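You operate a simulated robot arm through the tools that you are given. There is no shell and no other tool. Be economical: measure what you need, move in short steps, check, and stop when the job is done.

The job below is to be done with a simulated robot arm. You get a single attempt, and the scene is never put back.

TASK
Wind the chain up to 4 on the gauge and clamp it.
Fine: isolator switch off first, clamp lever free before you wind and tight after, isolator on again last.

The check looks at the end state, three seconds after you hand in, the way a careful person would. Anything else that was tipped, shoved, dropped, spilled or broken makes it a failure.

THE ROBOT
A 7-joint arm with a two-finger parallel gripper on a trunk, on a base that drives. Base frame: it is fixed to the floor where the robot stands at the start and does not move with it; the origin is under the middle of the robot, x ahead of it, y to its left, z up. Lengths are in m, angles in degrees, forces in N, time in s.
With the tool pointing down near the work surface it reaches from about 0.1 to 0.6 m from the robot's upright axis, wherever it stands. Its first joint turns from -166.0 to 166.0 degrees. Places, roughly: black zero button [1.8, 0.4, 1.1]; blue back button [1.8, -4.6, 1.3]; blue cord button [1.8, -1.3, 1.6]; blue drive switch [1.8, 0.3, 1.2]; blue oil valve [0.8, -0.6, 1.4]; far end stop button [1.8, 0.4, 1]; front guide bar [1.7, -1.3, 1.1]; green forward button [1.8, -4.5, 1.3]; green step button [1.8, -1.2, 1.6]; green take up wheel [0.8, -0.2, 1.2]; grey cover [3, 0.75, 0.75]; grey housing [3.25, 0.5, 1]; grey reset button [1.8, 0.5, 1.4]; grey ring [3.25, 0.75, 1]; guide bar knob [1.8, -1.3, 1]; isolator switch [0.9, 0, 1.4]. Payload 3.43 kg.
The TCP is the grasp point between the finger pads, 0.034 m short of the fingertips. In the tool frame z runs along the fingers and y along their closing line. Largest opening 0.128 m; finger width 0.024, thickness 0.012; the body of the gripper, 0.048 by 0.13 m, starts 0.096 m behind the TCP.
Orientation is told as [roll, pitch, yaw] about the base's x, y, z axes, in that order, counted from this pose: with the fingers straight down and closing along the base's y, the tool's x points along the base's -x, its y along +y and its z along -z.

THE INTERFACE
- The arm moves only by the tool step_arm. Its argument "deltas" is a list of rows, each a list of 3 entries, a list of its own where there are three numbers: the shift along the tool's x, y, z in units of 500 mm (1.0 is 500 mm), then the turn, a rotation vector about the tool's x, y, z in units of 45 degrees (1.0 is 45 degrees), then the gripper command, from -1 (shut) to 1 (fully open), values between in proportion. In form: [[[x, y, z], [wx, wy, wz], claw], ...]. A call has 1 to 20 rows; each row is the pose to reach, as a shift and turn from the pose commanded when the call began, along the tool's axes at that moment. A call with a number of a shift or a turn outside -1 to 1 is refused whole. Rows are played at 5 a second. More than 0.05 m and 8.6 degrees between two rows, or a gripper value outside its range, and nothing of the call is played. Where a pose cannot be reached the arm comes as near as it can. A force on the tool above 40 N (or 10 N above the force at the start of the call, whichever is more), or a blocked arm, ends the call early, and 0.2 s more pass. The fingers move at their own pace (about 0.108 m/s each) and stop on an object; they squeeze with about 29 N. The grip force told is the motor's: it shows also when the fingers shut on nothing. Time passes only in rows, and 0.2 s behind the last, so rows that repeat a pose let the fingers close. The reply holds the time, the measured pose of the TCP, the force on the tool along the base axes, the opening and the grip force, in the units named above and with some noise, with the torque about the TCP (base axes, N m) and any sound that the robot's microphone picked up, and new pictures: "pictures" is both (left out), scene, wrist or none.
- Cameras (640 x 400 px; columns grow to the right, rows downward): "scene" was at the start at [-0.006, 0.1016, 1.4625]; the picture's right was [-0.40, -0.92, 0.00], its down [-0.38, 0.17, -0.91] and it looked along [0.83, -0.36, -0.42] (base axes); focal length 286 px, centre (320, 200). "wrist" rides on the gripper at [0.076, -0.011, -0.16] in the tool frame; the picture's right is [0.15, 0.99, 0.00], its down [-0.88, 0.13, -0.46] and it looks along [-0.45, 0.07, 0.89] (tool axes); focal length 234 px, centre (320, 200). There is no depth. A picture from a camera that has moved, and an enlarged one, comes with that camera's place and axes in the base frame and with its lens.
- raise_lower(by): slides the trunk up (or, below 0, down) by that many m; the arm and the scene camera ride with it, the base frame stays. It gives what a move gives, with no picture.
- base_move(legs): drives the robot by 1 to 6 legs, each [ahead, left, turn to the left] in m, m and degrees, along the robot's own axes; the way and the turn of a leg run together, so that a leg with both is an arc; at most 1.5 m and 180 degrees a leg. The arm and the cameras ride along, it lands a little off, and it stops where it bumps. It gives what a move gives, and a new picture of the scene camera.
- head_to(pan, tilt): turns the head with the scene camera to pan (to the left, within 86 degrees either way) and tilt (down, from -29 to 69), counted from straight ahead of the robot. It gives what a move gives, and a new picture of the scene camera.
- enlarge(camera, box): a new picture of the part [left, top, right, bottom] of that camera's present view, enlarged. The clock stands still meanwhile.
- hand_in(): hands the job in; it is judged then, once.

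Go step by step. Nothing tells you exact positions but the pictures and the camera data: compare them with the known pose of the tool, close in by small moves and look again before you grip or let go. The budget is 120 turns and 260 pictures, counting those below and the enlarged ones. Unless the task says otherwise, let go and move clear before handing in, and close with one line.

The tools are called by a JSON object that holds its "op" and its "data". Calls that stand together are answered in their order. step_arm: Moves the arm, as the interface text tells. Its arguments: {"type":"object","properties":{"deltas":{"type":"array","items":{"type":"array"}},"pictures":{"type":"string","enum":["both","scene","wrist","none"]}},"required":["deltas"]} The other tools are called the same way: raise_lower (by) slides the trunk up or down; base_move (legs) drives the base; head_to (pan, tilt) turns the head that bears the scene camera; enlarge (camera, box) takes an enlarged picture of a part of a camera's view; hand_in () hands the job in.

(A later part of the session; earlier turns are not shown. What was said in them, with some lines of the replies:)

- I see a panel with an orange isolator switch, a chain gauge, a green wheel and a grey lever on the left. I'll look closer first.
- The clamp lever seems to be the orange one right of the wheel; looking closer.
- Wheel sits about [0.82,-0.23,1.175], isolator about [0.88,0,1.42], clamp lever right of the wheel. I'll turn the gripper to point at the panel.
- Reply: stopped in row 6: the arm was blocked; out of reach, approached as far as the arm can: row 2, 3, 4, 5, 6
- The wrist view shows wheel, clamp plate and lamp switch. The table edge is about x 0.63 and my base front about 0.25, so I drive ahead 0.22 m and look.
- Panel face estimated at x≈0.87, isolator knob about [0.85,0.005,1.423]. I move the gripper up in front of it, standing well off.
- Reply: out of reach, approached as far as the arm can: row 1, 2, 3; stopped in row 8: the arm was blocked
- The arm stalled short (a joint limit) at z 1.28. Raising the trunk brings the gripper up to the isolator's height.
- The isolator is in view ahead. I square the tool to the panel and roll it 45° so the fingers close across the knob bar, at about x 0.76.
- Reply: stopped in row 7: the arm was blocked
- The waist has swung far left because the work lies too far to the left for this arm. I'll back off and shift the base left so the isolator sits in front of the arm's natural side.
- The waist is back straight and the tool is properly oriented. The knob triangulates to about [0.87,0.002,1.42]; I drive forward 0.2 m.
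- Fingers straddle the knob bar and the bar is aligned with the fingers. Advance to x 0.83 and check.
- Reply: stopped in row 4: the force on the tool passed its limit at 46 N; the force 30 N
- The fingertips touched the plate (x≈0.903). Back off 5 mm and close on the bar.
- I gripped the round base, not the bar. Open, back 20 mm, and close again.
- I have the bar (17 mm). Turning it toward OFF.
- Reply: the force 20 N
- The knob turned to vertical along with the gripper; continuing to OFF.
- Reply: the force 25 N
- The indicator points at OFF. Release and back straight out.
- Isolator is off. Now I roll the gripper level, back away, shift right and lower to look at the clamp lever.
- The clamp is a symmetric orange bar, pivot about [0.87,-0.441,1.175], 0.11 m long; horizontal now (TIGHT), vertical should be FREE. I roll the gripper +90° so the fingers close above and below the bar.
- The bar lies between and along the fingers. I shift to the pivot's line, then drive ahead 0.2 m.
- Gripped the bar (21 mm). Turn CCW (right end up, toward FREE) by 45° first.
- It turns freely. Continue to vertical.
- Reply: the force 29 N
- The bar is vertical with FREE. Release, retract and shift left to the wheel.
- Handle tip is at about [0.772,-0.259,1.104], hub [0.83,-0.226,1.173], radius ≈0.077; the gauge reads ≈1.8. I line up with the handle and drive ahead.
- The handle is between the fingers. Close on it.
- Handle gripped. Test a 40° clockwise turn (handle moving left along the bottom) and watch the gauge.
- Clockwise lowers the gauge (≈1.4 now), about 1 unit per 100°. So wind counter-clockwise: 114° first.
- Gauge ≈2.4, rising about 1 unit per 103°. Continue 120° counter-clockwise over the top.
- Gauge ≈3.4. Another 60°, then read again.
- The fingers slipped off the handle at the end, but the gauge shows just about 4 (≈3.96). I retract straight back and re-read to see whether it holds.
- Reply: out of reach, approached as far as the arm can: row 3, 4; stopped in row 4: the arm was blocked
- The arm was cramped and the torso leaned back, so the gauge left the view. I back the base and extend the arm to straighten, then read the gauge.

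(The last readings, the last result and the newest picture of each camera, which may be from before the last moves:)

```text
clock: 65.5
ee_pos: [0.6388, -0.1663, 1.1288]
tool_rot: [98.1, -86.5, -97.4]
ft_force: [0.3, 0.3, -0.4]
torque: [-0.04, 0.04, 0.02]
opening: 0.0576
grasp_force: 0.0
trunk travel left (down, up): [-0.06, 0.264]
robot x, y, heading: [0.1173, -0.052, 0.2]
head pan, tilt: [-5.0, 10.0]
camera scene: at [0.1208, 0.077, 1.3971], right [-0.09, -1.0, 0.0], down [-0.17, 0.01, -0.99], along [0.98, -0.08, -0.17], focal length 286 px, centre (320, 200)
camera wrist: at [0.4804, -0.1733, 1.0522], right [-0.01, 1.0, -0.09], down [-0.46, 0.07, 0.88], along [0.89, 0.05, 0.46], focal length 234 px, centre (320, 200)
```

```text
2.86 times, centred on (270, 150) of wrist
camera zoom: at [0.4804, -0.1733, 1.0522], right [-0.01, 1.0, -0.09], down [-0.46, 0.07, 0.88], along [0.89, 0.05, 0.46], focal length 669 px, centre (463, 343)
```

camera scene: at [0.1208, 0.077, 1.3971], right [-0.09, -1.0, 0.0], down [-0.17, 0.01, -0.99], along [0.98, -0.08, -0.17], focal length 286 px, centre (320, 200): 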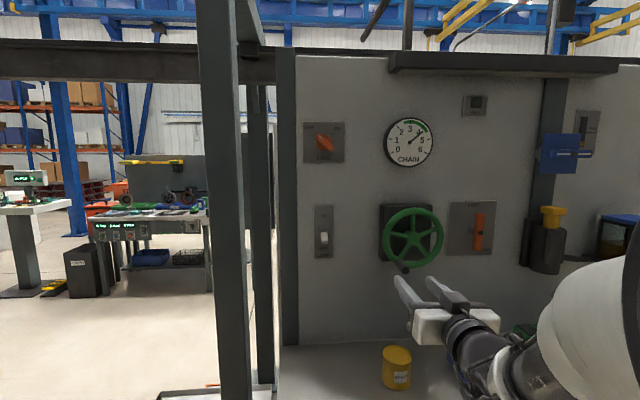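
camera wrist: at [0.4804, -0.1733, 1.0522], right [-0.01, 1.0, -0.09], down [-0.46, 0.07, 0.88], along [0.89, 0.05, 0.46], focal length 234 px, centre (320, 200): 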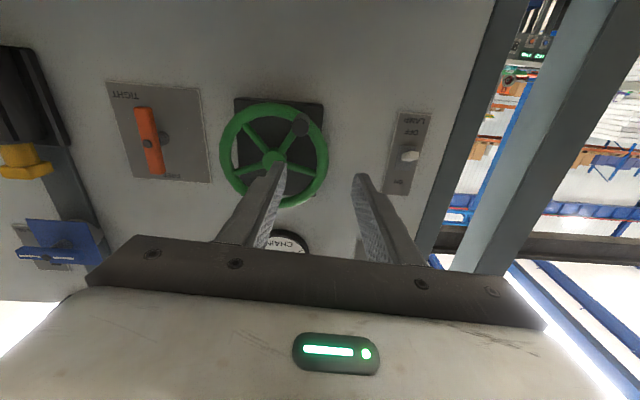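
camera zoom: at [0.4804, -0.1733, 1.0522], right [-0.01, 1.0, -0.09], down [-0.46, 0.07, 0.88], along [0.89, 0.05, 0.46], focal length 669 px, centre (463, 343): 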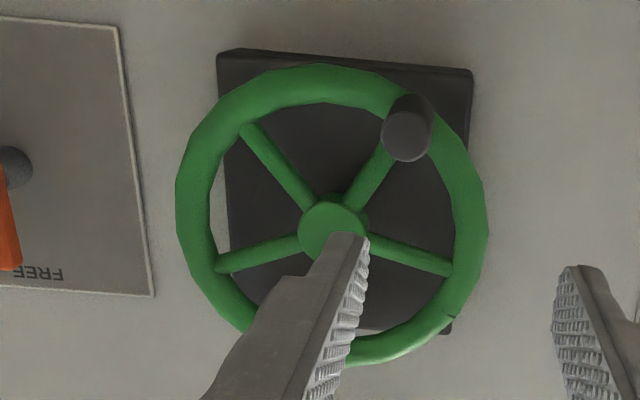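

The wheel coasted: gauge ≈4.25 now. I need about 28° back clockwise. I'll roll the gripper 45° so the fingers close along the wheel's tangent at the handle, then approach.

{"op": "step_arm", "data": {"deltas": [[[0.007, -0.008, 0], [0, 0, 0.16], -0.1], [[0.014, -0.015, 0], [0, 0, 0.31], -0.1], [[0.02, -0.022, 0], [0, 0, 0.47], -0.1], [[0.026, -0.03, 0], [0, 0, 0.62], -0.1], [[0.033, -0.038, 0], [0, 0, 0.78], -0.1], [[0.039, -0.0445, 0], [0, 0, 0.93], -0.1]], "pictures": "none"}}

{"op": "base_move", "data": {"legs": [[0.09, 0, 0]]}}

{"op": "enlarge", "data": {"camera": "wrist", "box": [0, 0, 640, 400]}}

{"op": "enlarge", "data": {"camera": "scene", "box": [385, 88, 485, 178]}}

```text
clock: 66.9
ee_pos: [0.6397, -0.1862, 1.1064]
tool_rot: [90.7, -44.7, -89.8]
ft_force: [-0.2, -0.6, 0.1]
torque: [-0.01, 0.0, -0.02]
opening: 0.0576
grasp_force: 0.0
trunk travel left (down, up): [-0.06, 0.264]
robot x, y, heading: [0.1147, -0.0524, -0.1]
head pan, tilt: [-5.0, 10.0]
```

```text
clock: 68.0
ee_pos: [0.7299, -0.1859, 1.1079]
tool_rot: [90.7, -44.8, -89.8]
ft_force: [-0.3, -0.7, -0.1]
torque: [-0.01, 0.02, -0.01]
opening: 0.0577
grasp_force: 0.1
trunk travel left (down, up): [-0.06, 0.264]
robot x, y, heading: [0.2064, -0.0529, 0.1]
head pan, tilt: [-5.0, 10.0]
camera scene: at [0.2113, 0.0771, 1.3964], right [-0.09, -1.0, 0.0], down [-0.17, 0.01, -0.98], along [0.98, -0.08, -0.17], focal length 286 px, centre (320, 200)
```

scene: 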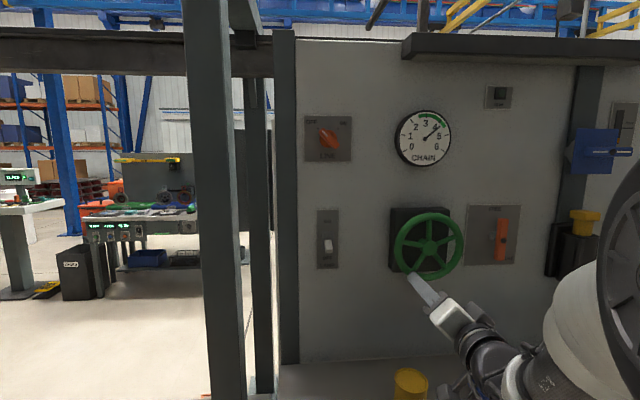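

```text
1.00 times, centred on (320, 200) of wrist (not enlarged: the box is as wide or as high as the picture)
camera zoom: at [0.5702, -0.1422, 1.0458], right [-0.01, 0.8, 0.6], down [-0.46, -0.54, 0.71], along [0.89, -0.26, 0.37], focal length 234 px, centre (320, 200)
```

zoom: 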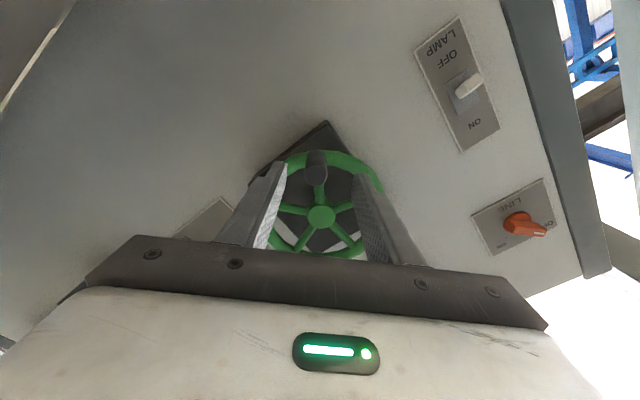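

```text
4.44 times, centred on (435, 133) of scene
camera zoom: at [0.2113, 0.0771, 1.3964], right [-0.09, -1.0, 0.0], down [-0.17, 0.01, -0.98], along [0.98, -0.08, -0.17], focal length 1272 px, centre (-191, 498)
```

zoom: 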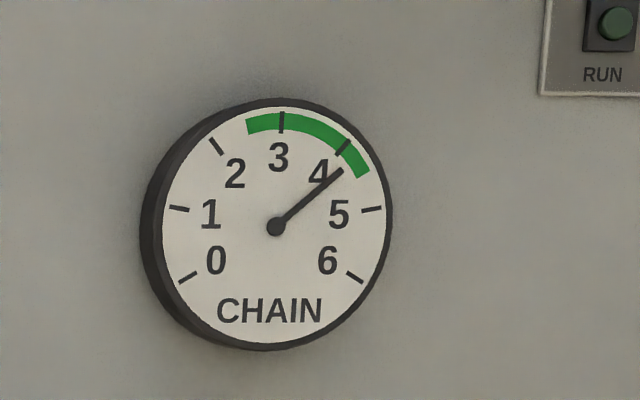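

The gauge is stable at about 4.25. Advance over the handle and grip it.

{"op": "step_arm", "data": {"deltas": [[[0.004, -0.004, 0.03], [0, 0, 0], -0.1], [[0.004, -0.004, 0.07], [0, 0, 0], -0.1], [[0.004, -0.004, 0.094], [0, 0, 0], -0.1]], "pictures": "wrist"}}

{"op": "step_arm", "data": {"deltas": [[[0, 0, 0], [0, 0, 0], -0.4], [[0, 0, 0], [0, 0, 0], -0.62], [[0, 0, 0], [0, 0, 0], -1], [[0, 0, 0], [0, 0, 0], -1]], "pictures": "wrist"}}

{"op": "enlarge", "data": {"camera": "scene", "box": [385, 88, 485, 178]}}

```text
clock: 68.8
ee_pos: [0.7759, -0.1855, 1.1056]
tool_rot: [90.7, -44.8, -89.8]
ft_force: [0.6, -0.2, 0.1]
torque: [0.02, 0.04, 0.01]
opening: 0.0574
grasp_force: 0.0
trunk travel left (down, up): [-0.06, 0.264]
robot x, y, heading: [0.216, -0.0509, 0.2]
head pan, tilt: [-5.0, 10.0]
camera wrist: at [0.6171, -0.1406, 1.0449], right [-0.01, 0.8, 0.6], down [-0.46, -0.54, 0.71], along [0.89, -0.26, 0.37], focal length 234 px, centre (320, 200)
```

wrist: 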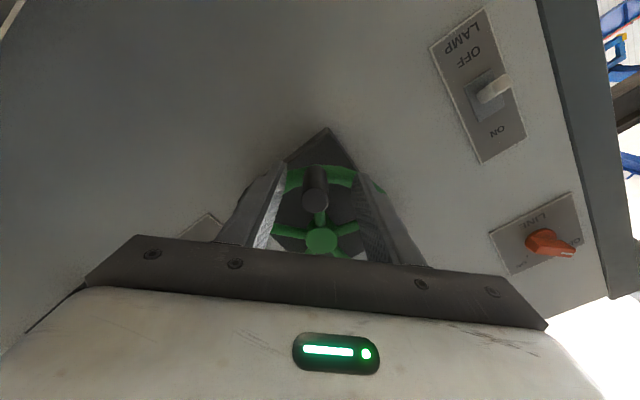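

```text
clock: 69.8
ee_pos: [0.7759, -0.1857, 1.1069]
tool_rot: [90.6, -44.8, -89.8]
ft_force: [-0.7, 1.6, -1.7]
torque: [-0.05, 1.32, -1.34]
opening: 0.0217
grasp_force: 44.6
trunk travel left (down, up): [-0.06, 0.264]
robot x, y, heading: [0.2118, -0.0526, 0.1]
head pan, tilt: [-5.0, 10.0]
camera wrist: at [0.6171, -0.1406, 1.0445], right [-0.01, 0.8, 0.6], down [-0.45, -0.54, 0.71], along [0.89, -0.26, 0.37], focal length 234 px, centre (320, 200)
```

wrist: 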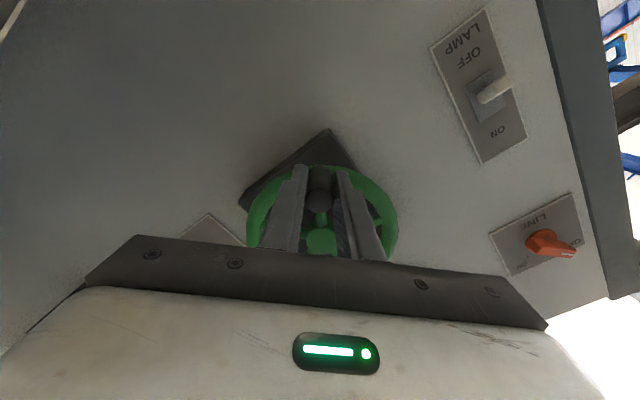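

```text
4.44 times, centred on (435, 133) of scene
camera zoom: at [0.2117, 0.0772, 1.3964], right [-0.09, -1.0, 0.0], down [-0.17, 0.01, -0.98], along [0.98, -0.08, -0.17], focal length 1272 px, centre (-191, 498)
```

zoom: 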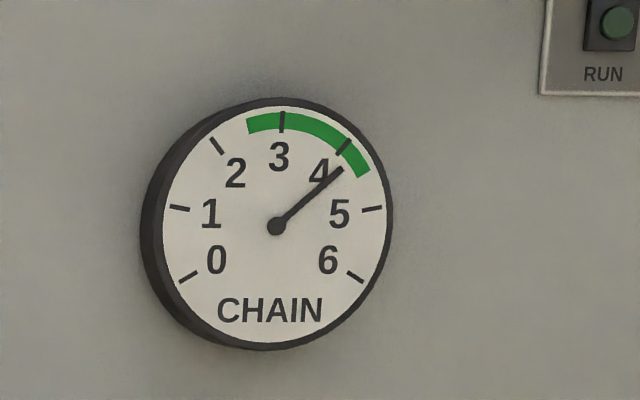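

Gauge 4.22; turn about 26° clockwise and hold.

{"op": "step_arm", "data": {"deltas": [[[0.0031, 0.0173, 0], [0, 0, 0], -1], [[0.0041, 0.0365, 0], [0, 0, 0], -1], [[0.0032, 0.0529, 0], [0, 0, 0], -1], [[0.0003, 0.0708, 0], [0, 0, 0], -1], [[0.0003, 0.0708, 0], [0, 0, 0], -1]], "pictures": "none"}}

{"op": "enlarge", "data": {"camera": "scene", "box": [395, 108, 455, 168]}}

```text
clock: 71.0
ee_pos: [0.7758, -0.1617, 1.13]
tool_rot: [90.7, -44.9, -89.8]
ft_force: [-0.6, -0.7, -0.8]
torque: [-0.04, 1.83, -0.78]
opening: 0.0215
grasp_force: 44.8
trunk travel left (down, up): [-0.06, 0.264]
robot x, y, heading: [0.2094, -0.0496, -0.0]
head pan, tilt: [-5.0, 10.0]
```

```text
6.67 times, centred on (425, 138) of scene
camera zoom: at [0.2117, 0.0771, 1.3965], right [-0.09, -1.0, 0.0], down [-0.17, 0.01, -0.98], along [0.98, -0.08, -0.17], focal length 1909 px, centre (-380, 613)
```

zoom: 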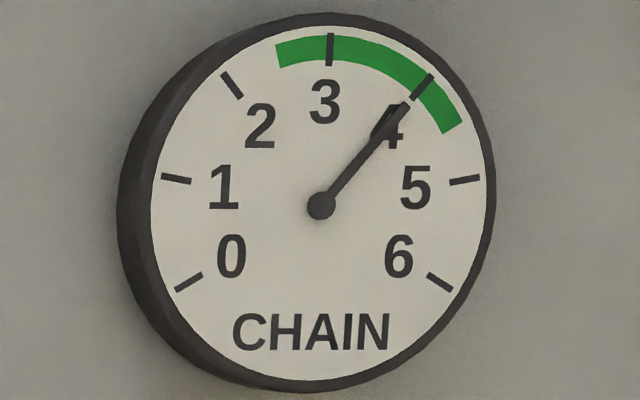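

The gauge reads 4.0. Open the fingers gently and back away with the base.

{"op": "step_arm", "data": {"deltas": [[[0, 0, 0], [0, 0, 0], -0.5], [[0, 0, 0], [0, 0, 0], -0.1], [[0, 0, 0], [0, 0, 0], -0.1]], "pictures": "wrist"}}

{"op": "base_move", "data": {"legs": [[-0.12, 0, 0]]}}

{"op": "enlarge", "data": {"camera": "scene", "box": [375, 108, 445, 178]}}

```text
clock: 71.8
ee_pos: [0.7741, -0.1623, 1.13]
tool_rot: [90.8, -44.8, -89.9]
ft_force: [-0.2, 0.3, -0.6]
torque: [0.03, 0.01, -0.03]
opening: 0.0575
grasp_force: 0.0
trunk travel left (down, up): [-0.06, 0.264]
robot x, y, heading: [0.2098, -0.0553, 0.4]
head pan, tilt: [-5.0, 10.0]
camera wrist: at [0.6165, -0.1169, 1.0684], right [-0.01, 0.8, 0.6], down [-0.46, -0.54, 0.71], along [0.89, -0.26, 0.37], focal length 234 px, centre (320, 200)
```

wrist: 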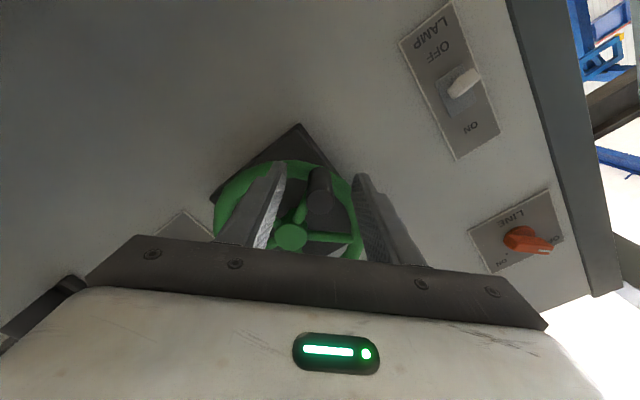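

```text
clock: 73.1
ee_pos: [0.6524, -0.1643, 1.1296]
tool_rot: [90.7, -44.8, -90.0]
ft_force: [0.0, 0.5, 0.0]
torque: [0.01, 0.03, 0.01]
opening: 0.0575
grasp_force: 0.1
trunk travel left (down, up): [-0.06, 0.264]
robot x, y, heading: [0.0877, -0.0557, -0.0]
head pan, tilt: [-5.0, 10.0]
camera scene: at [0.0905, 0.0771, 1.3964], right [-0.09, -1.0, 0.0], down [-0.17, 0.02, -0.98], along [0.98, -0.09, -0.17], focal length 286 px, centre (320, 200)
```

scene: 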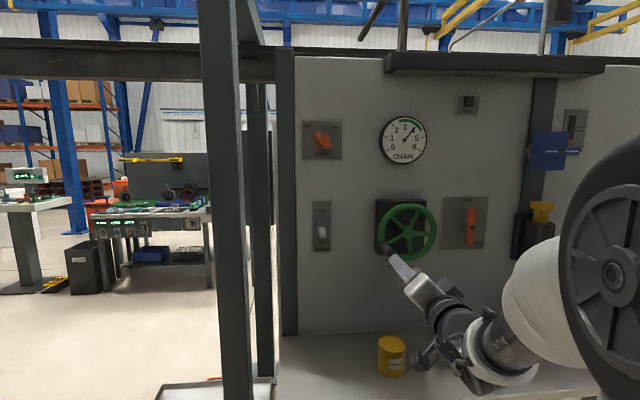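

```text
5.71 times, centred on (410, 143) of scene
camera zoom: at [0.0905, 0.0771, 1.3964], right [-0.09, -1.0, 0.0], down [-0.17, 0.02, -0.98], along [0.98, -0.09, -0.17], focal length 1636 px, centre (-194, 526)
```

zoom: 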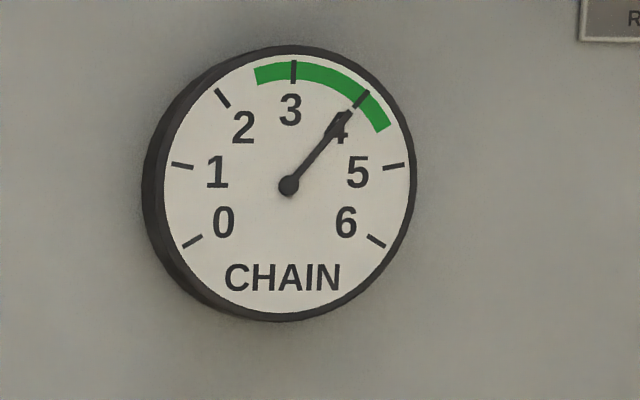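

Gauge holds at 4.0. Now level the gripper, move to the clamp lever.

{"op": "step_arm", "data": {"deltas": [[[-0.03, -0.01, 0], [0, 0, -0.17], -0.1], [[-0.06, -0.021, 0], [0, 0, -0.34], -0.1], [[-0.09, -0.032, 0], [0, 0, -0.51], -0.1], [[-0.12, -0.042, 0], [0, 0, -0.68], -0.1], [[-0.15, -0.053, 0], [0, 0, -0.84], -0.1], [[-0.178, -0.063, 0], [0, 0, -1], -0.1]], "pictures": "none"}}

{"op": "base_move", "data": {"legs": [[0, -0.19, 0], [0.08, 0, 0]]}}

{"op": "enlarge", "data": {"camera": "wrist", "box": [0, 0, 640, 400]}}

```text
clock: 74.5
ee_pos: [0.6525, -0.2497, 1.17]
tool_rot: [177.8, -89.5, -177.3]
ft_force: [0.4, -0.8, -0.4]
torque: [-0.04, -0.01, -0.02]
opening: 0.0575
grasp_force: 0.1
trunk travel left (down, up): [-0.06, 0.264]
robot x, y, heading: [0.0852, -0.0575, -0.1]
head pan, tilt: [-5.0, 10.0]
```

```text
clock: 77.6
ee_pos: [0.7312, -0.445, 1.1704]
tool_rot: [162.8, -89.5, -162.3]
ft_force: [0.9, 0.0, 0.9]
torque: [0.01, 0.01, 0.01]
opening: 0.0576
grasp_force: 0.0
trunk travel left (down, up): [-0.06, 0.264]
robot x, y, heading: [0.1683, -0.2487, -0.4]
head pan, tilt: [-5.0, 10.0]
camera scene: at [0.1689, -0.118, 1.3964], right [-0.09, -1.0, 0.0], down [-0.17, 0.02, -0.98], along [0.98, -0.09, -0.17], focal length 286 px, centre (320, 200)
```

scene: 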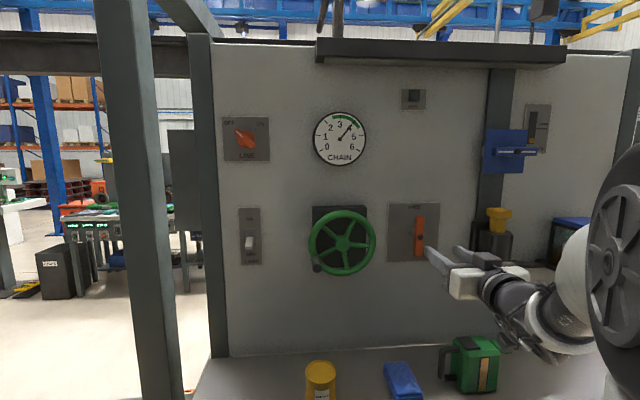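

```text
1.00 times, centred on (320, 200) of wrist (not enlarged: the box is as wide or as high as the picture)
camera zoom: at [0.5734, -0.4567, 1.0948], right [-0.01, 0.99, -0.14], down [-0.46, 0.12, 0.88], along [0.89, 0.07, 0.46], focal length 234 px, centre (320, 200)
```

zoom: 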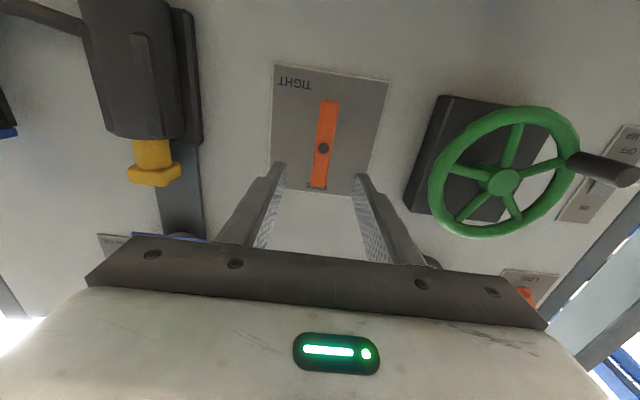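

The lever bar sits centred between the fingers. Advance and grip.

{"op": "step_arm", "data": {"deltas": [[[0, 0.006, 0.08], [0, 0, 0], -0.1], [[0, 0.006, 0.16], [0, 0, 0], -0.1], [[0, 0.006, 0.21], [0, 0, 0], -0.1], [[0, 0.006, 0.248], [0, 0, 0], -0.1]], "pictures": "wrist"}}

{"op": "step_arm", "data": {"deltas": [[[0, 0, 0], [0, 0, 0], -0.5], [[0, 0, 0], [0, 0, 0], -1], [[0, 0, 0], [0, 0, 0], -1], [[0, 0, 0], [0, 0, 0], -1]], "pictures": "wrist"}}

```text
clock: 78.6
ee_pos: [0.8552, -0.4399, 1.1715]
tool_rot: [167.0, -89.5, -166.4]
ft_force: [-0.2, -0.2, 0.3]
torque: [0.02, 0.01, 0.03]
opening: 0.0575
grasp_force: 0.1
trunk travel left (down, up): [-0.06, 0.264]
robot x, y, heading: [0.172, -0.2524, -0.3]
head pan, tilt: [-5.0, 10.0]
camera wrist: at [0.6974, -0.4521, 1.0959], right [-0.01, 0.99, -0.14], down [-0.46, 0.12, 0.88], along [0.89, 0.07, 0.46], focal length 234 px, centre (320, 200)
```

wrist: 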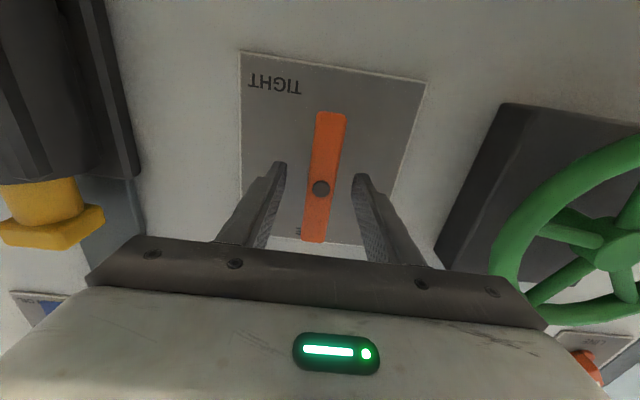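

```text
clock: 79.6
ee_pos: [0.855, -0.4407, 1.1722]
tool_rot: [165.3, -89.5, -164.8]
ft_force: [1.9, 3.2, 0.2]
torque: [0.0, -0.16, -0.67]
opening: 0.022
grasp_force: 44.8
trunk travel left (down, up): [-0.06, 0.264]
robot x, y, heading: [0.1662, -0.2482, -0.0]
head pan, tilt: [-5.0, 10.0]
camera wrist: at [0.6974, -0.4516, 1.0959], right [-0.01, 0.99, -0.14], down [-0.46, 0.12, 0.88], along [0.89, 0.07, 0.46], focal length 234 px, centre (320, 200)
```

wrist: 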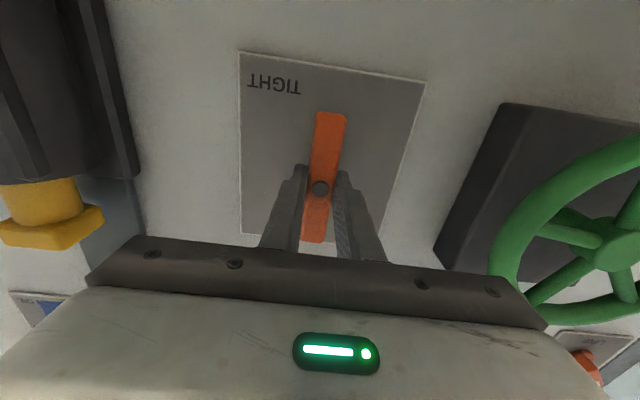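

Turn it back clockwise to horizontal (TIGHT).

{"op": "step_arm", "data": {"deltas": [[[0, 0, 0], [0, 0, 0.17], -1], [[0, 0, 0], [0, 0, 0.34], -1], [[0, 0, 0], [0, 0, 0.51], -1], [[0, 0, 0], [0, 0, 0.68], -1], [[0, 0, 0], [0, 0, 0.84], -1], [[0, 0, 0], [0, 0, 1.0], -1]], "pictures": "none"}}

{"op": "step_arm", "data": {"deltas": [[[0, 0, 0], [0, 0, 0.17], -1], [[0, 0, 0], [0, 0, 0.34], -1], [[0, 0, 0], [0, 0, 0.51], -1], [[0, 0, 0], [0, 0, 0.68], -1], [[0, 0, 0], [0, 0, 0.84], -1], [[0, 0, 0], [0, 0, 1.0], -1]], "pictures": "wrist"}}

```text
clock: 81.0
ee_pos: [0.8546, -0.4399, 1.1709]
tool_rot: [90.6, -44.8, -90.0]
ft_force: [-0.1, 3.2, 0.9]
torque: [-0.02, 0.26, -0.73]
opening: 0.0214
grasp_force: 45.2
trunk travel left (down, up): [-0.06, 0.264]
robot x, y, heading: [0.1634, -0.2516, -0.1]
head pan, tilt: [-5.0, 10.0]
```

```text
clock: 82.4
ee_pos: [0.8557, -0.4405, 1.1695]
tool_rot: [90.5, 0.2, -89.5]
ft_force: [-3.5, 0.2, -7.1]
torque: [-1.0, 0.73, -0.35]
opening: 0.0216
grasp_force: 45.0
trunk travel left (down, up): [-0.06, 0.264]
robot x, y, heading: [0.1665, -0.2484, -0.2]
head pan, tilt: [-5.0, 10.0]
camera wrist: at [0.6962, -0.3662, 1.1593], right [-0.01, 0.14, 0.99], down [-0.45, -0.88, 0.13], along [0.89, -0.44, 0.07], focal length 234 px, centre (320, 200)
```

wrist: 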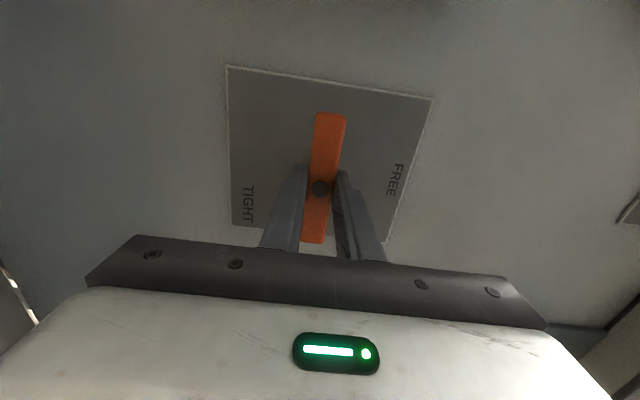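

It is horizontal with a resisting torque. Nudge 4° further to feel whether it is on its stop.

{"op": "step_arm", "data": {"deltas": [[[0, 0, 0], [0, 0, 0.05], -1], [[0, 0, 0], [0, 0, 0.1], -1], [[0, 0, 0], [0, 0, 0.1], -1]], "pictures": "wrist"}}

```text
clock: 83.2
ee_pos: [0.8548, -0.4419, 1.1694]
tool_rot: [90.4, 4.7, -89.7]
ft_force: [-9.0, -1.3, -10.4]
torque: [-1.41, 0.9, -0.56]
opening: 0.0234
grasp_force: 45.4
trunk travel left (down, up): [-0.06, 0.264]
robot x, y, heading: [0.1674, -0.2487, -0.1]
head pan, tilt: [-5.0, 10.0]
camera wrist: at [0.6963, -0.3661, 1.1654], right [-0.01, 0.07, 1.0], down [-0.45, -0.89, 0.06], along [0.89, -0.45, 0.04], focal length 234 px, centre (320, 200)
```

wrist: 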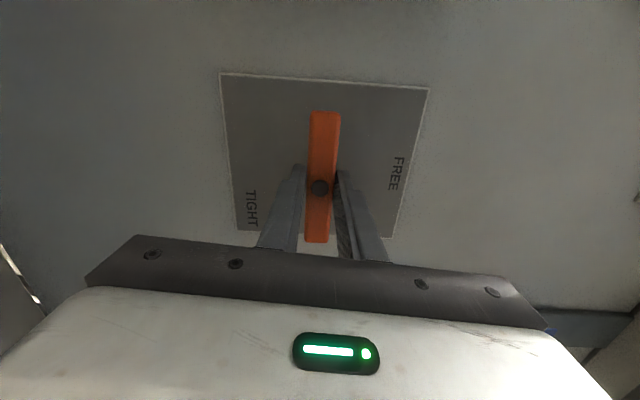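

The bar stays put while the fingers twist on it: it's on its stop, tight. Release, retract and check.

{"op": "step_arm", "data": {"deltas": [[[0, 0, 0], [0, 0, -0.1], -0.1], [[0, 0, 0], [0, 0, -0.1], -0.1], [[0, 0, -0.08], [0, 0, -0.1], -0.1], [[0, 0, -0.16], [0, 0, -0.1], -0.1], [[0, 0, -0.24], [0, 0, -0.1], -0.1]]}}

{"op": "enlarge", "data": {"camera": "scene", "box": [305, 105, 375, 175]}}

```text
clock: 84.4
ee_pos: [0.7356, -0.4426, 1.1678]
tool_rot: [90.6, 0.1, -89.5]
ft_force: [0.5, -0.9, 0.2]
torque: [0.0, -0.03, -0.03]
opening: 0.0576
grasp_force: 0.1
trunk travel left (down, up): [-0.06, 0.264]
robot x, y, heading: [0.1678, -0.25, -0.1]
head pan, tilt: [-5.0, 10.0]
camera scene: at [0.1693, -0.118, 1.3964], right [-0.09, -1.0, 0.0], down [-0.17, 0.02, -0.98], along [0.98, -0.09, -0.17], focal length 286 px, centre (320, 200)
camera wrist: at [0.5769, -0.367, 1.1569], right [-0.01, 0.14, 0.99], down [-0.45, -0.88, 0.12], along [0.89, -0.44, 0.07], focal length 234 px, centre (320, 200)
```

scene: 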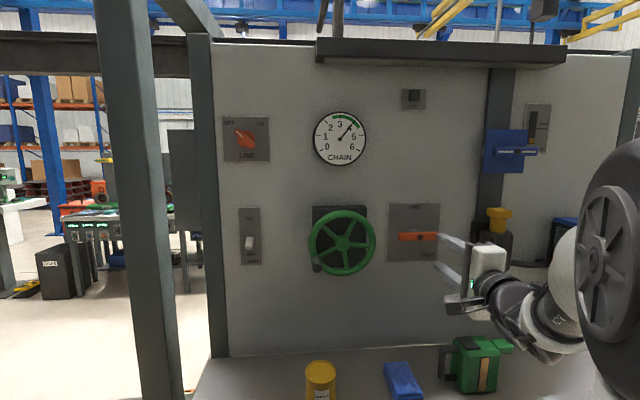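
wrist: 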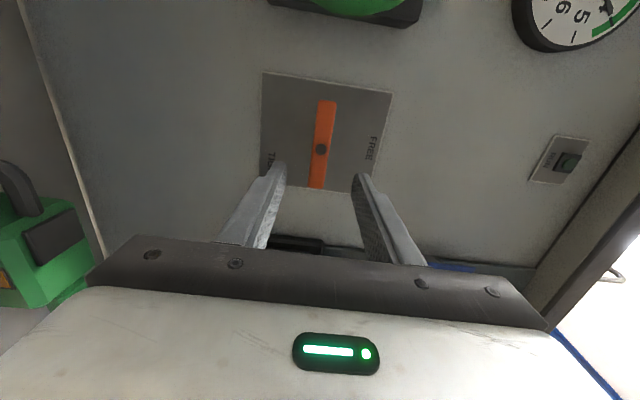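

```text
5.71 times, centred on (340, 140) of scene
camera zoom: at [0.1693, -0.118, 1.3964], right [-0.09, -1.0, 0.0], down [-0.17, 0.02, -0.98], along [0.98, -0.09, -0.17], focal length 1636 px, centre (206, 543)
```

zoom: 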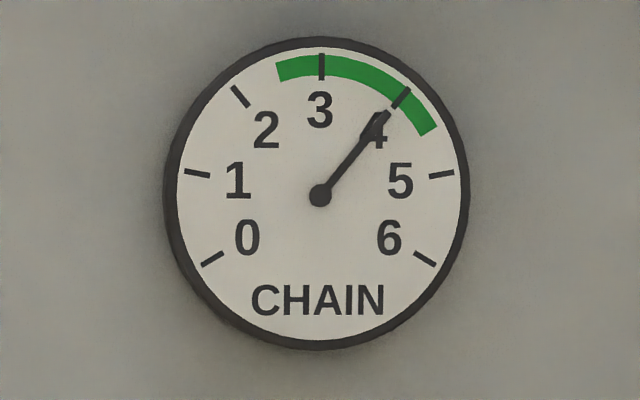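

Gauge 4.0 and clamp tight. Now back to the isolator: shift left, raise, and roll the gripper to the OFF bar angle.

{"op": "base_move", "data": {"legs": [[-0.1, 0, 0], [0, 0.415, 0]]}}

{"op": "raise_lower", "data": {"by": 0.245}}

{"op": "step_arm", "data": {"deltas": [[[0, 0, 0], [0, 0, -0.16], -0.1], [[0, 0, 0], [0, 0, -0.32], -0.1], [[0, 0, 0], [0, 0, -0.48], -0.1], [[0, 0, 0], [0, 0, -0.64], -0.1], [[0, 0, 0], [0, 0, -0.8], -0.1], [[0, 0, 0], [0, 0, -0.959], -0.1]], "pictures": "none"}}

{"op": "step_arm", "data": {"deltas": [[[0, 0, 0], [0, 0, -0.16], -0.1], [[0, 0, 0], [0, 0, -0.32], -0.1], [[0, 0, 0], [0, 0, -0.48], -0.1], [[0, 0, 0], [0, 0, -0.64], -0.1], [[0, 0, 0], [0, 0, -0.8], -0.1], [[0, 0, 0], [0, 0, -0.959], -0.1]], "pictures": "none"}}

{"op": "step_arm", "data": {"deltas": [[[0, 0, 0], [0, 0, -0.16], -0.1], [[0, 0, 0], [0, 0, -0.32], -0.1], [[0, 0, 0], [0, 0, -0.48], -0.1], [[0, 0, 0], [0, 0, -0.64], -0.1], [[0, 0, 0], [0, 0, -0.8], -0.1], [[0, 0, 0], [0, 0, -0.959], -0.1]]}}

```text
clock: 89.7
ee_pos: [0.6383, -0.0253, 1.1683]
tool_rot: [90.6, 0.2, -88.8]
ft_force: [0.6, 0.3, -0.4]
torque: [0.01, 0.01, 0.01]
opening: 0.0576
grasp_force: 0.0
trunk travel left (down, up): [-0.06, 0.264]
robot x, y, heading: [0.0634, 0.1618, 0.5]
head pan, tilt: [-5.0, 10.0]
camera scene: at [0.0672, 0.2933, 1.3964], right [-0.08, -1.0, 0.0], down [-0.17, 0.01, -0.98], along [0.98, -0.08, -0.17], focal length 286 px, centre (320, 200)
```

scene: 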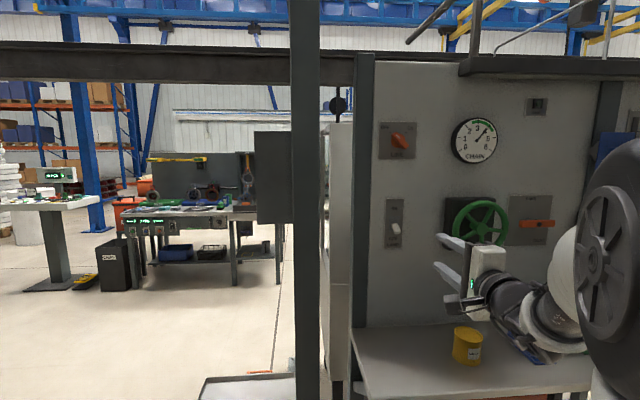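

```text
clock: 92.2
ee_pos: [0.6376, -0.0251, 1.4126]
tool_rot: [90.5, 0.1, -88.8]
ft_force: [-0.2, -0.9, 0.5]
torque: [-0.01, 0.0, 0.0]
opening: 0.0577
grasp_force: 0.1
trunk travel left (down, up): [-0.305, 0.019]
robot x, y, heading: [0.0724, 0.1635, 0.4]
head pan, tilt: [-5.0, 10.0]
```

```text
clock: 93.6
ee_pos: [0.6364, -0.0235, 1.4141]
tool_rot: [90.6, -43.0, -89.5]
ft_force: [0.4, -0.2, 0.8]
torque: [0.01, 0.01, 0.0]
opening: 0.0577
grasp_force: 0.0
trunk travel left (down, up): [-0.305, 0.019]
robot x, y, heading: [0.0652, 0.1633, 0.6]
head pan, tilt: [-5.0, 10.0]
```

```text
clock: 95.0
ee_pos: [0.6385, -0.0256, 1.4139]
tool_rot: [97.4, -86.1, -96.3]
ft_force: [-0.5, -0.1, 0.0]
torque: [0.0, 0.05, 0.0]
opening: 0.0578
grasp_force: 0.1
trunk travel left (down, up): [-0.305, 0.019]
robot x, y, heading: [0.0634, 0.1617, 0.6]
head pan, tilt: [-5.0, 10.0]
```

```text
clock: 96.4
ee_pos: [0.6413, -0.0284, 1.3986]
tool_rot: [-89.1, -54.5, 90.2]
ft_force: [-0.1, 0.7, 0.3]
torque: [-0.01, 0.04, -0.03]
opening: 0.0577
grasp_force: 0.0
out of reach, approached as far as the arm can: row 5, 6
trunk travel left (down, up): [-0.305, 0.019]
robot x, y, heading: [0.0687, 0.1618, 0.3]
head pan, tilt: [-5.0, 10.0]
camera scene: at [0.0673, 0.2954, 1.6412], right [-0.08, -1.0, 0.0], down [-0.17, 0.01, -0.98], along [0.98, -0.08, -0.17], focal length 286 px, centre (320, 200)
camera wrist: at [0.4823, -0.0829, 1.3466], right [-0.02, 0.72, -0.69], down [-0.46, 0.61, 0.65], along [0.89, 0.33, 0.32], focal length 234 px, centre (320, 200)
```

scene: 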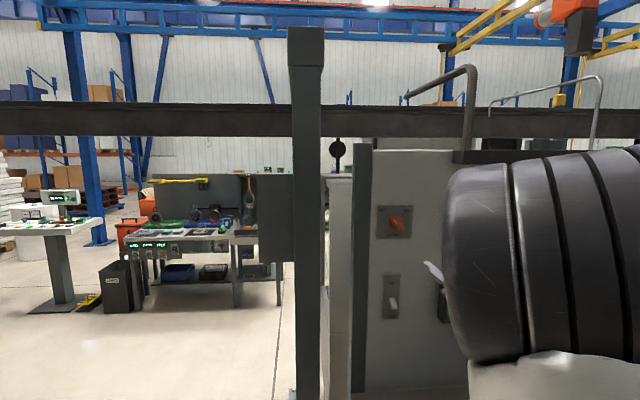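
wrist: 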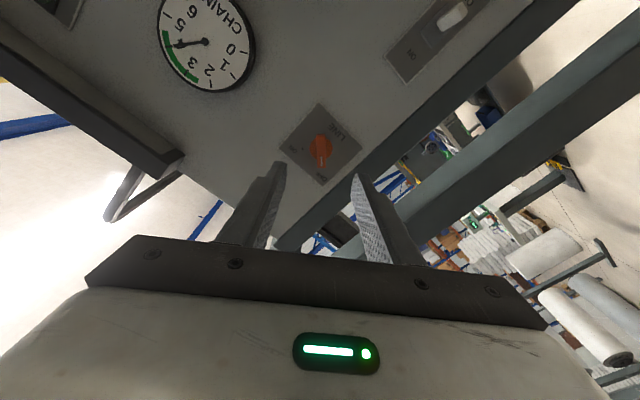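

Aim at the knob's axis again: shift to y≈0, z≈1.417 and go forward.

{"op": "step_arm", "data": {"deltas": [[[-0.03, 0.012, 0.05], [0, 0, -0.04], -0.1], [[-0.062, 0.025, 0.1], [0, 0, -0.09], -0.1], [[-0.062, 0.025, 0.16], [0, 0, -0.09], -0.1], [[-0.062, 0.025, 0.16], [0, 0, -0.09], -0.1]]}}

```text
clock: 97.4
ee_pos: [0.7167, 0.0068, 1.4298]
tool_rot: [-90.7, -46.5, 91.6]
ft_force: [0.7, 0.1, -0.3]
torque: [0.02, -0.03, -0.01]
opening: 0.0575
grasp_force: 0.0
trunk travel left (down, up): [-0.305, 0.019]
robot x, y, heading: [0.0653, 0.1621, 0.4]
head pan, tilt: [-5.0, 10.0]
camera scene: at [0.0674, 0.2934, 1.6414], right [-0.08, -1.0, 0.0], down [-0.17, 0.01, -0.98], along [0.98, -0.08, -0.17], focal length 286 px, centre (320, 200)
camera wrist: at [0.5607, -0.0567, 1.3819], right [0.0, 0.62, -0.79], down [-0.47, 0.69, 0.55], along [0.88, 0.37, 0.29], focal length 234 px, centre (320, 200)
```

scene: 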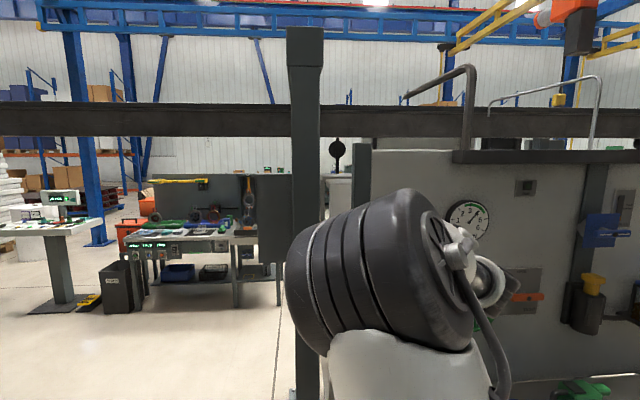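
wrist: 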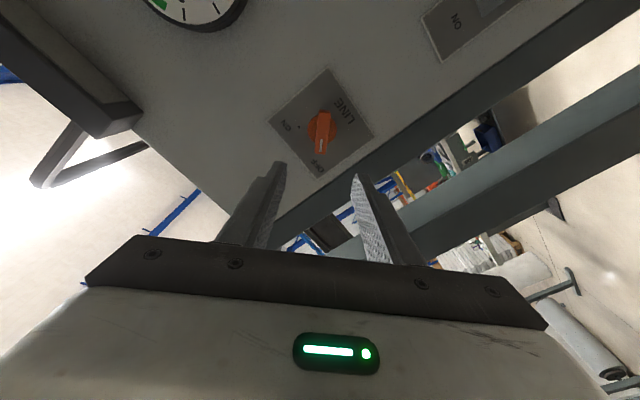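

{"op": "step_arm", "data": {"deltas": [[[0.033, 0.008, 0.04], [0, 0, 0.05], -0.1], [[0.033, 0.008, 0.12], [0, 0, 0.09], -0.1], [[0.033, 0.008, 0.2], [0, 0, 0.09], -0.1], [[0.033, 0.008, 0.2], [0, 0, 0.09], -0.1]], "pictures": "wrist"}}

```text
clock: 98.4
ee_pos: [0.8188, -0.0021, 1.4167]
tool_rot: [-90.7, -50.6, 91.6]
ft_force: [-0.3, -0.3, 0.0]
torque: [-0.03, -0.01, -0.03]
opening: 0.0574
grasp_force: 0.0
trunk travel left (down, up): [-0.305, 0.019]
robot x, y, heading: [0.0653, 0.1618, 0.7]
head pan, tilt: [-5.0, 10.0]
camera wrist: at [0.661, -0.0601, 1.3648], right [-0.01, 0.67, -0.74], down [-0.47, 0.65, 0.6], along [0.88, 0.35, 0.31], focal length 234 px, centre (320, 200)
```

wrist: 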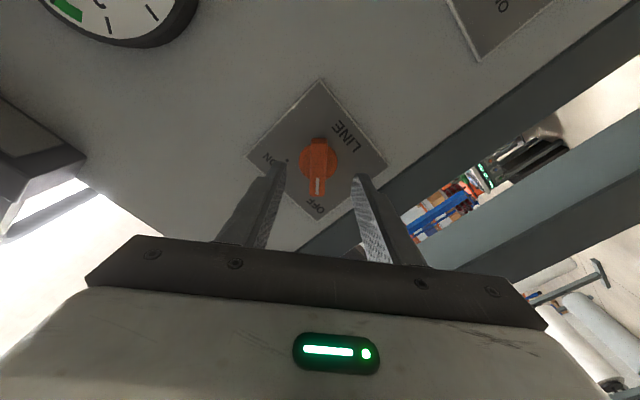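

Well centred. Advance to x 0.849 and grip the bar.

{"op": "step_arm", "data": {"deltas": [[[0, 0, 0.03], [0, 0, 0], -0.1], [[0, 0, 0.06], [0, 0, 0], -0.1], [[0, 0, 0.06], [0, 0, 0], -0.5], [[0, 0, 0.06], [0, 0, 0], -1], [[0, 0, 0.06], [0, 0, 0], -1], [[0, 0, 0.06], [0, 0, 0], -1]], "pictures": "wrist"}}

```text
clock: 99.8
ee_pos: [0.8474, -0.0011, 1.4183]
tool_rot: [-90.9, -50.6, 91.8]
ft_force: [3.9, -3.7, 4.1]
torque: [0.03, 0.01, -0.53]
opening: 0.0157
grasp_force: 45.3
trunk travel left (down, up): [-0.305, 0.019]
robot x, y, heading: [0.0647, 0.1631, 0.3]
head pan, tilt: [-5.0, 10.0]
camera wrist: at [0.6908, -0.0608, 1.3657], right [0.0, 0.67, -0.74], down [-0.47, 0.65, 0.59], along [0.88, 0.35, 0.32], focal length 234 px, centre (320, 200)
```

wrist: 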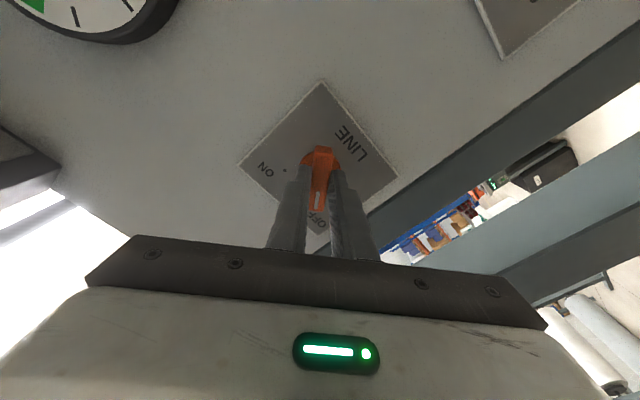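

Gripped. Turn clockwise to ON.

{"op": "step_arm", "data": {"deltas": [[[0, 0, 0], [0, 0, 0.17], -1], [[0, 0, 0], [0, 0, 0.34], -1], [[0, 0, 0], [0, 0, 0.51], -1], [[0, 0, 0], [0, 0, 0.68], -1], [[0, 0, 0], [0, 0, 0.84], -1], [[0, 0, 0], [0, 0, 1.0], -1]], "pictures": "none"}}

{"op": "step_arm", "data": {"deltas": [[[0, 0, 0], [0, 0, 0.17], -1], [[0, 0, 0], [0, 0, 0.34], -1], [[0, 0, 0], [0, 0, 0.51], -1], [[0, 0, 0], [0, 0, 0.68], -1], [[0, 0, 0], [0, 0, 0.84], -1], [[0, 0, 0], [0, 0, 1.0], -1]], "pictures": "wrist"}}

```text
clock: 101.2
ee_pos: [0.8479, 0.0003, 1.4171]
tool_rot: [95.4, -84.2, -94.3]
ft_force: [-1.3, -1.1, 3.6]
torque: [0.01, -1.26, -0.51]
opening: 0.0159
grasp_force: 45.2
trunk travel left (down, up): [-0.305, 0.019]
robot x, y, heading: [0.0652, 0.1663, 0.5]
head pan, tilt: [-5.0, 10.0]
```

```text
clock: 102.6
ee_pos: [0.8485, 0.0016, 1.4177]
tool_rot: [90.8, -39.4, -89.2]
ft_force: [2.2, 5.5, 11.5]
torque: [-1.38, 0.13, 0.06]
opening: 0.0179
grasp_force: 45.4
trunk travel left (down, up): [-0.305, 0.019]
robot x, y, heading: [0.0645, 0.1612, 0.3]
head pan, tilt: [-5.0, 10.0]
camera wrist: at [0.6886, 0.0509, 1.36], right [-0.02, 0.74, 0.67], down [-0.45, -0.61, 0.66], along [0.89, -0.29, 0.35], focal length 234 px, centre (320, 200)
```

wrist: 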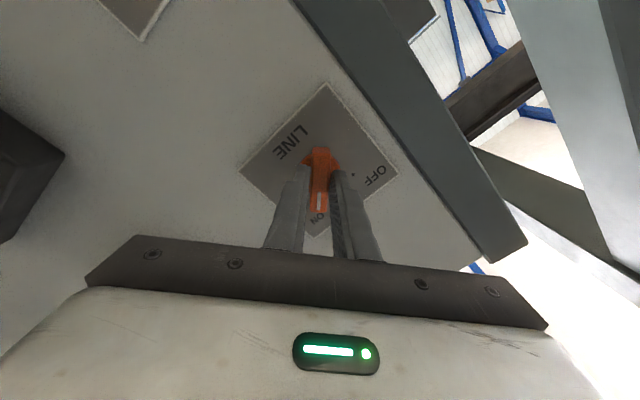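

It reached the ON stop (resisting torque). Release, retract and check everything.

{"op": "step_arm", "data": {"deltas": [[[0, 0, 0], [0, 0, 0], -0.1], [[0, 0, 0], [0, 0, 0], -0.1], [[0, 0, -0.08], [0, 0, 0], -0.1], [[0, 0, -0.16], [0, 0, 0], -0.1], [[0, 0, -0.22], [0, 0, 0], -0.1]], "pictures": "none"}}

{"op": "base_move", "data": {"legs": [[-0.3, 0, 0]]}}

{"op": "enlarge", "data": {"camera": "scene", "box": [340, 160, 540, 285]}}

{"op": "enlarge", "data": {"camera": "wrist", "box": [0, 0, 480, 300]}}

```text
clock: 103.8
ee_pos: [0.7389, -0.0026, 1.4146]
tool_rot: [90.7, -39.3, -89.4]
ft_force: [-0.6, -0.2, -0.7]
torque: [-0.01, 0.0, 0.0]
opening: 0.0573
grasp_force: 0.1
trunk travel left (down, up): [-0.305, 0.019]
robot x, y, heading: [0.063, 0.1632, 0.5]
head pan, tilt: [-5.0, 10.0]
```

```text
clock: 105.9
ee_pos: [0.4399, -0.002, 1.4151]
tool_rot: [90.7, -39.3, -89.0]
ft_force: [-0.4, 0.6, -0.2]
torque: [-0.02, 0.0, 0.02]
opening: 0.0576
grasp_force: 0.1
trunk travel left (down, up): [-0.305, 0.019]
robot x, y, heading: [-0.2331, 0.1614, 1.1]
head pan, tilt: [-5.0, 10.0]
camera scene: at [-0.2347, 0.29, 1.6414], right [-0.07, -1.0, 0.0], down [-0.17, 0.01, -0.98], along [0.98, -0.07, -0.17], focal length 286 px, centre (320, 200)
```

scene: 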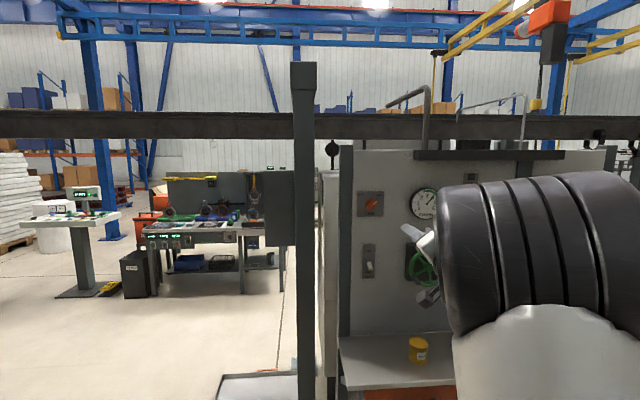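

```text
3.20 times, centred on (440, 222) of scene
camera zoom: at [-0.2347, 0.29, 1.6414], right [-0.07, -1.0, 0.0], down [-0.17, 0.01, -0.98], along [0.98, -0.07, -0.17], focal length 916 px, centre (-64, 128)
```

zoom: 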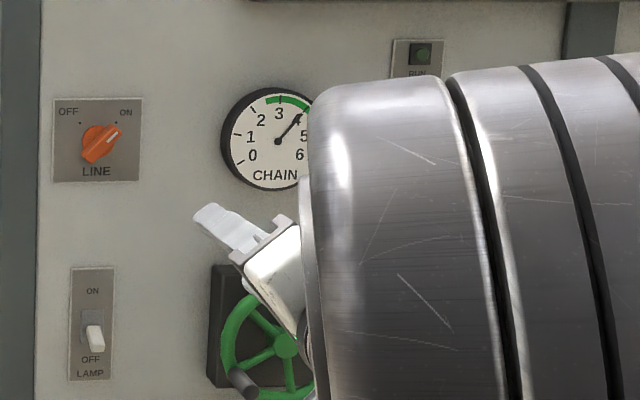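

```text
1.33 times, centred on (240, 150) of wrist
camera zoom: at [0.2797, 0.0458, 1.3578], right [-0.02, 0.74, 0.67], down [-0.45, -0.61, 0.65], along [0.89, -0.28, 0.35], focal length 312 px, centre (427, 267)
```

zoom: 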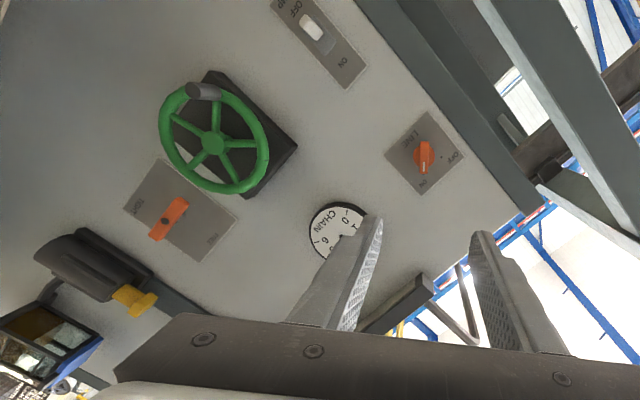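

Isolator is ON, gauge at 4, clamp lever horizontal at TIGHT, and the arm is clear. Handing in.

{"op": "hand_in", "data": {}}

```text
The job is handed in.
```

The chain is wound to 4 on the gauge and clamped. The isolator went off first, and the clamp lever was free for winding and tight after. The isolator is on again, and the arm is clear. On the way up the gauge overshot to about 4.25, so I wound it back to 4 before clamping.
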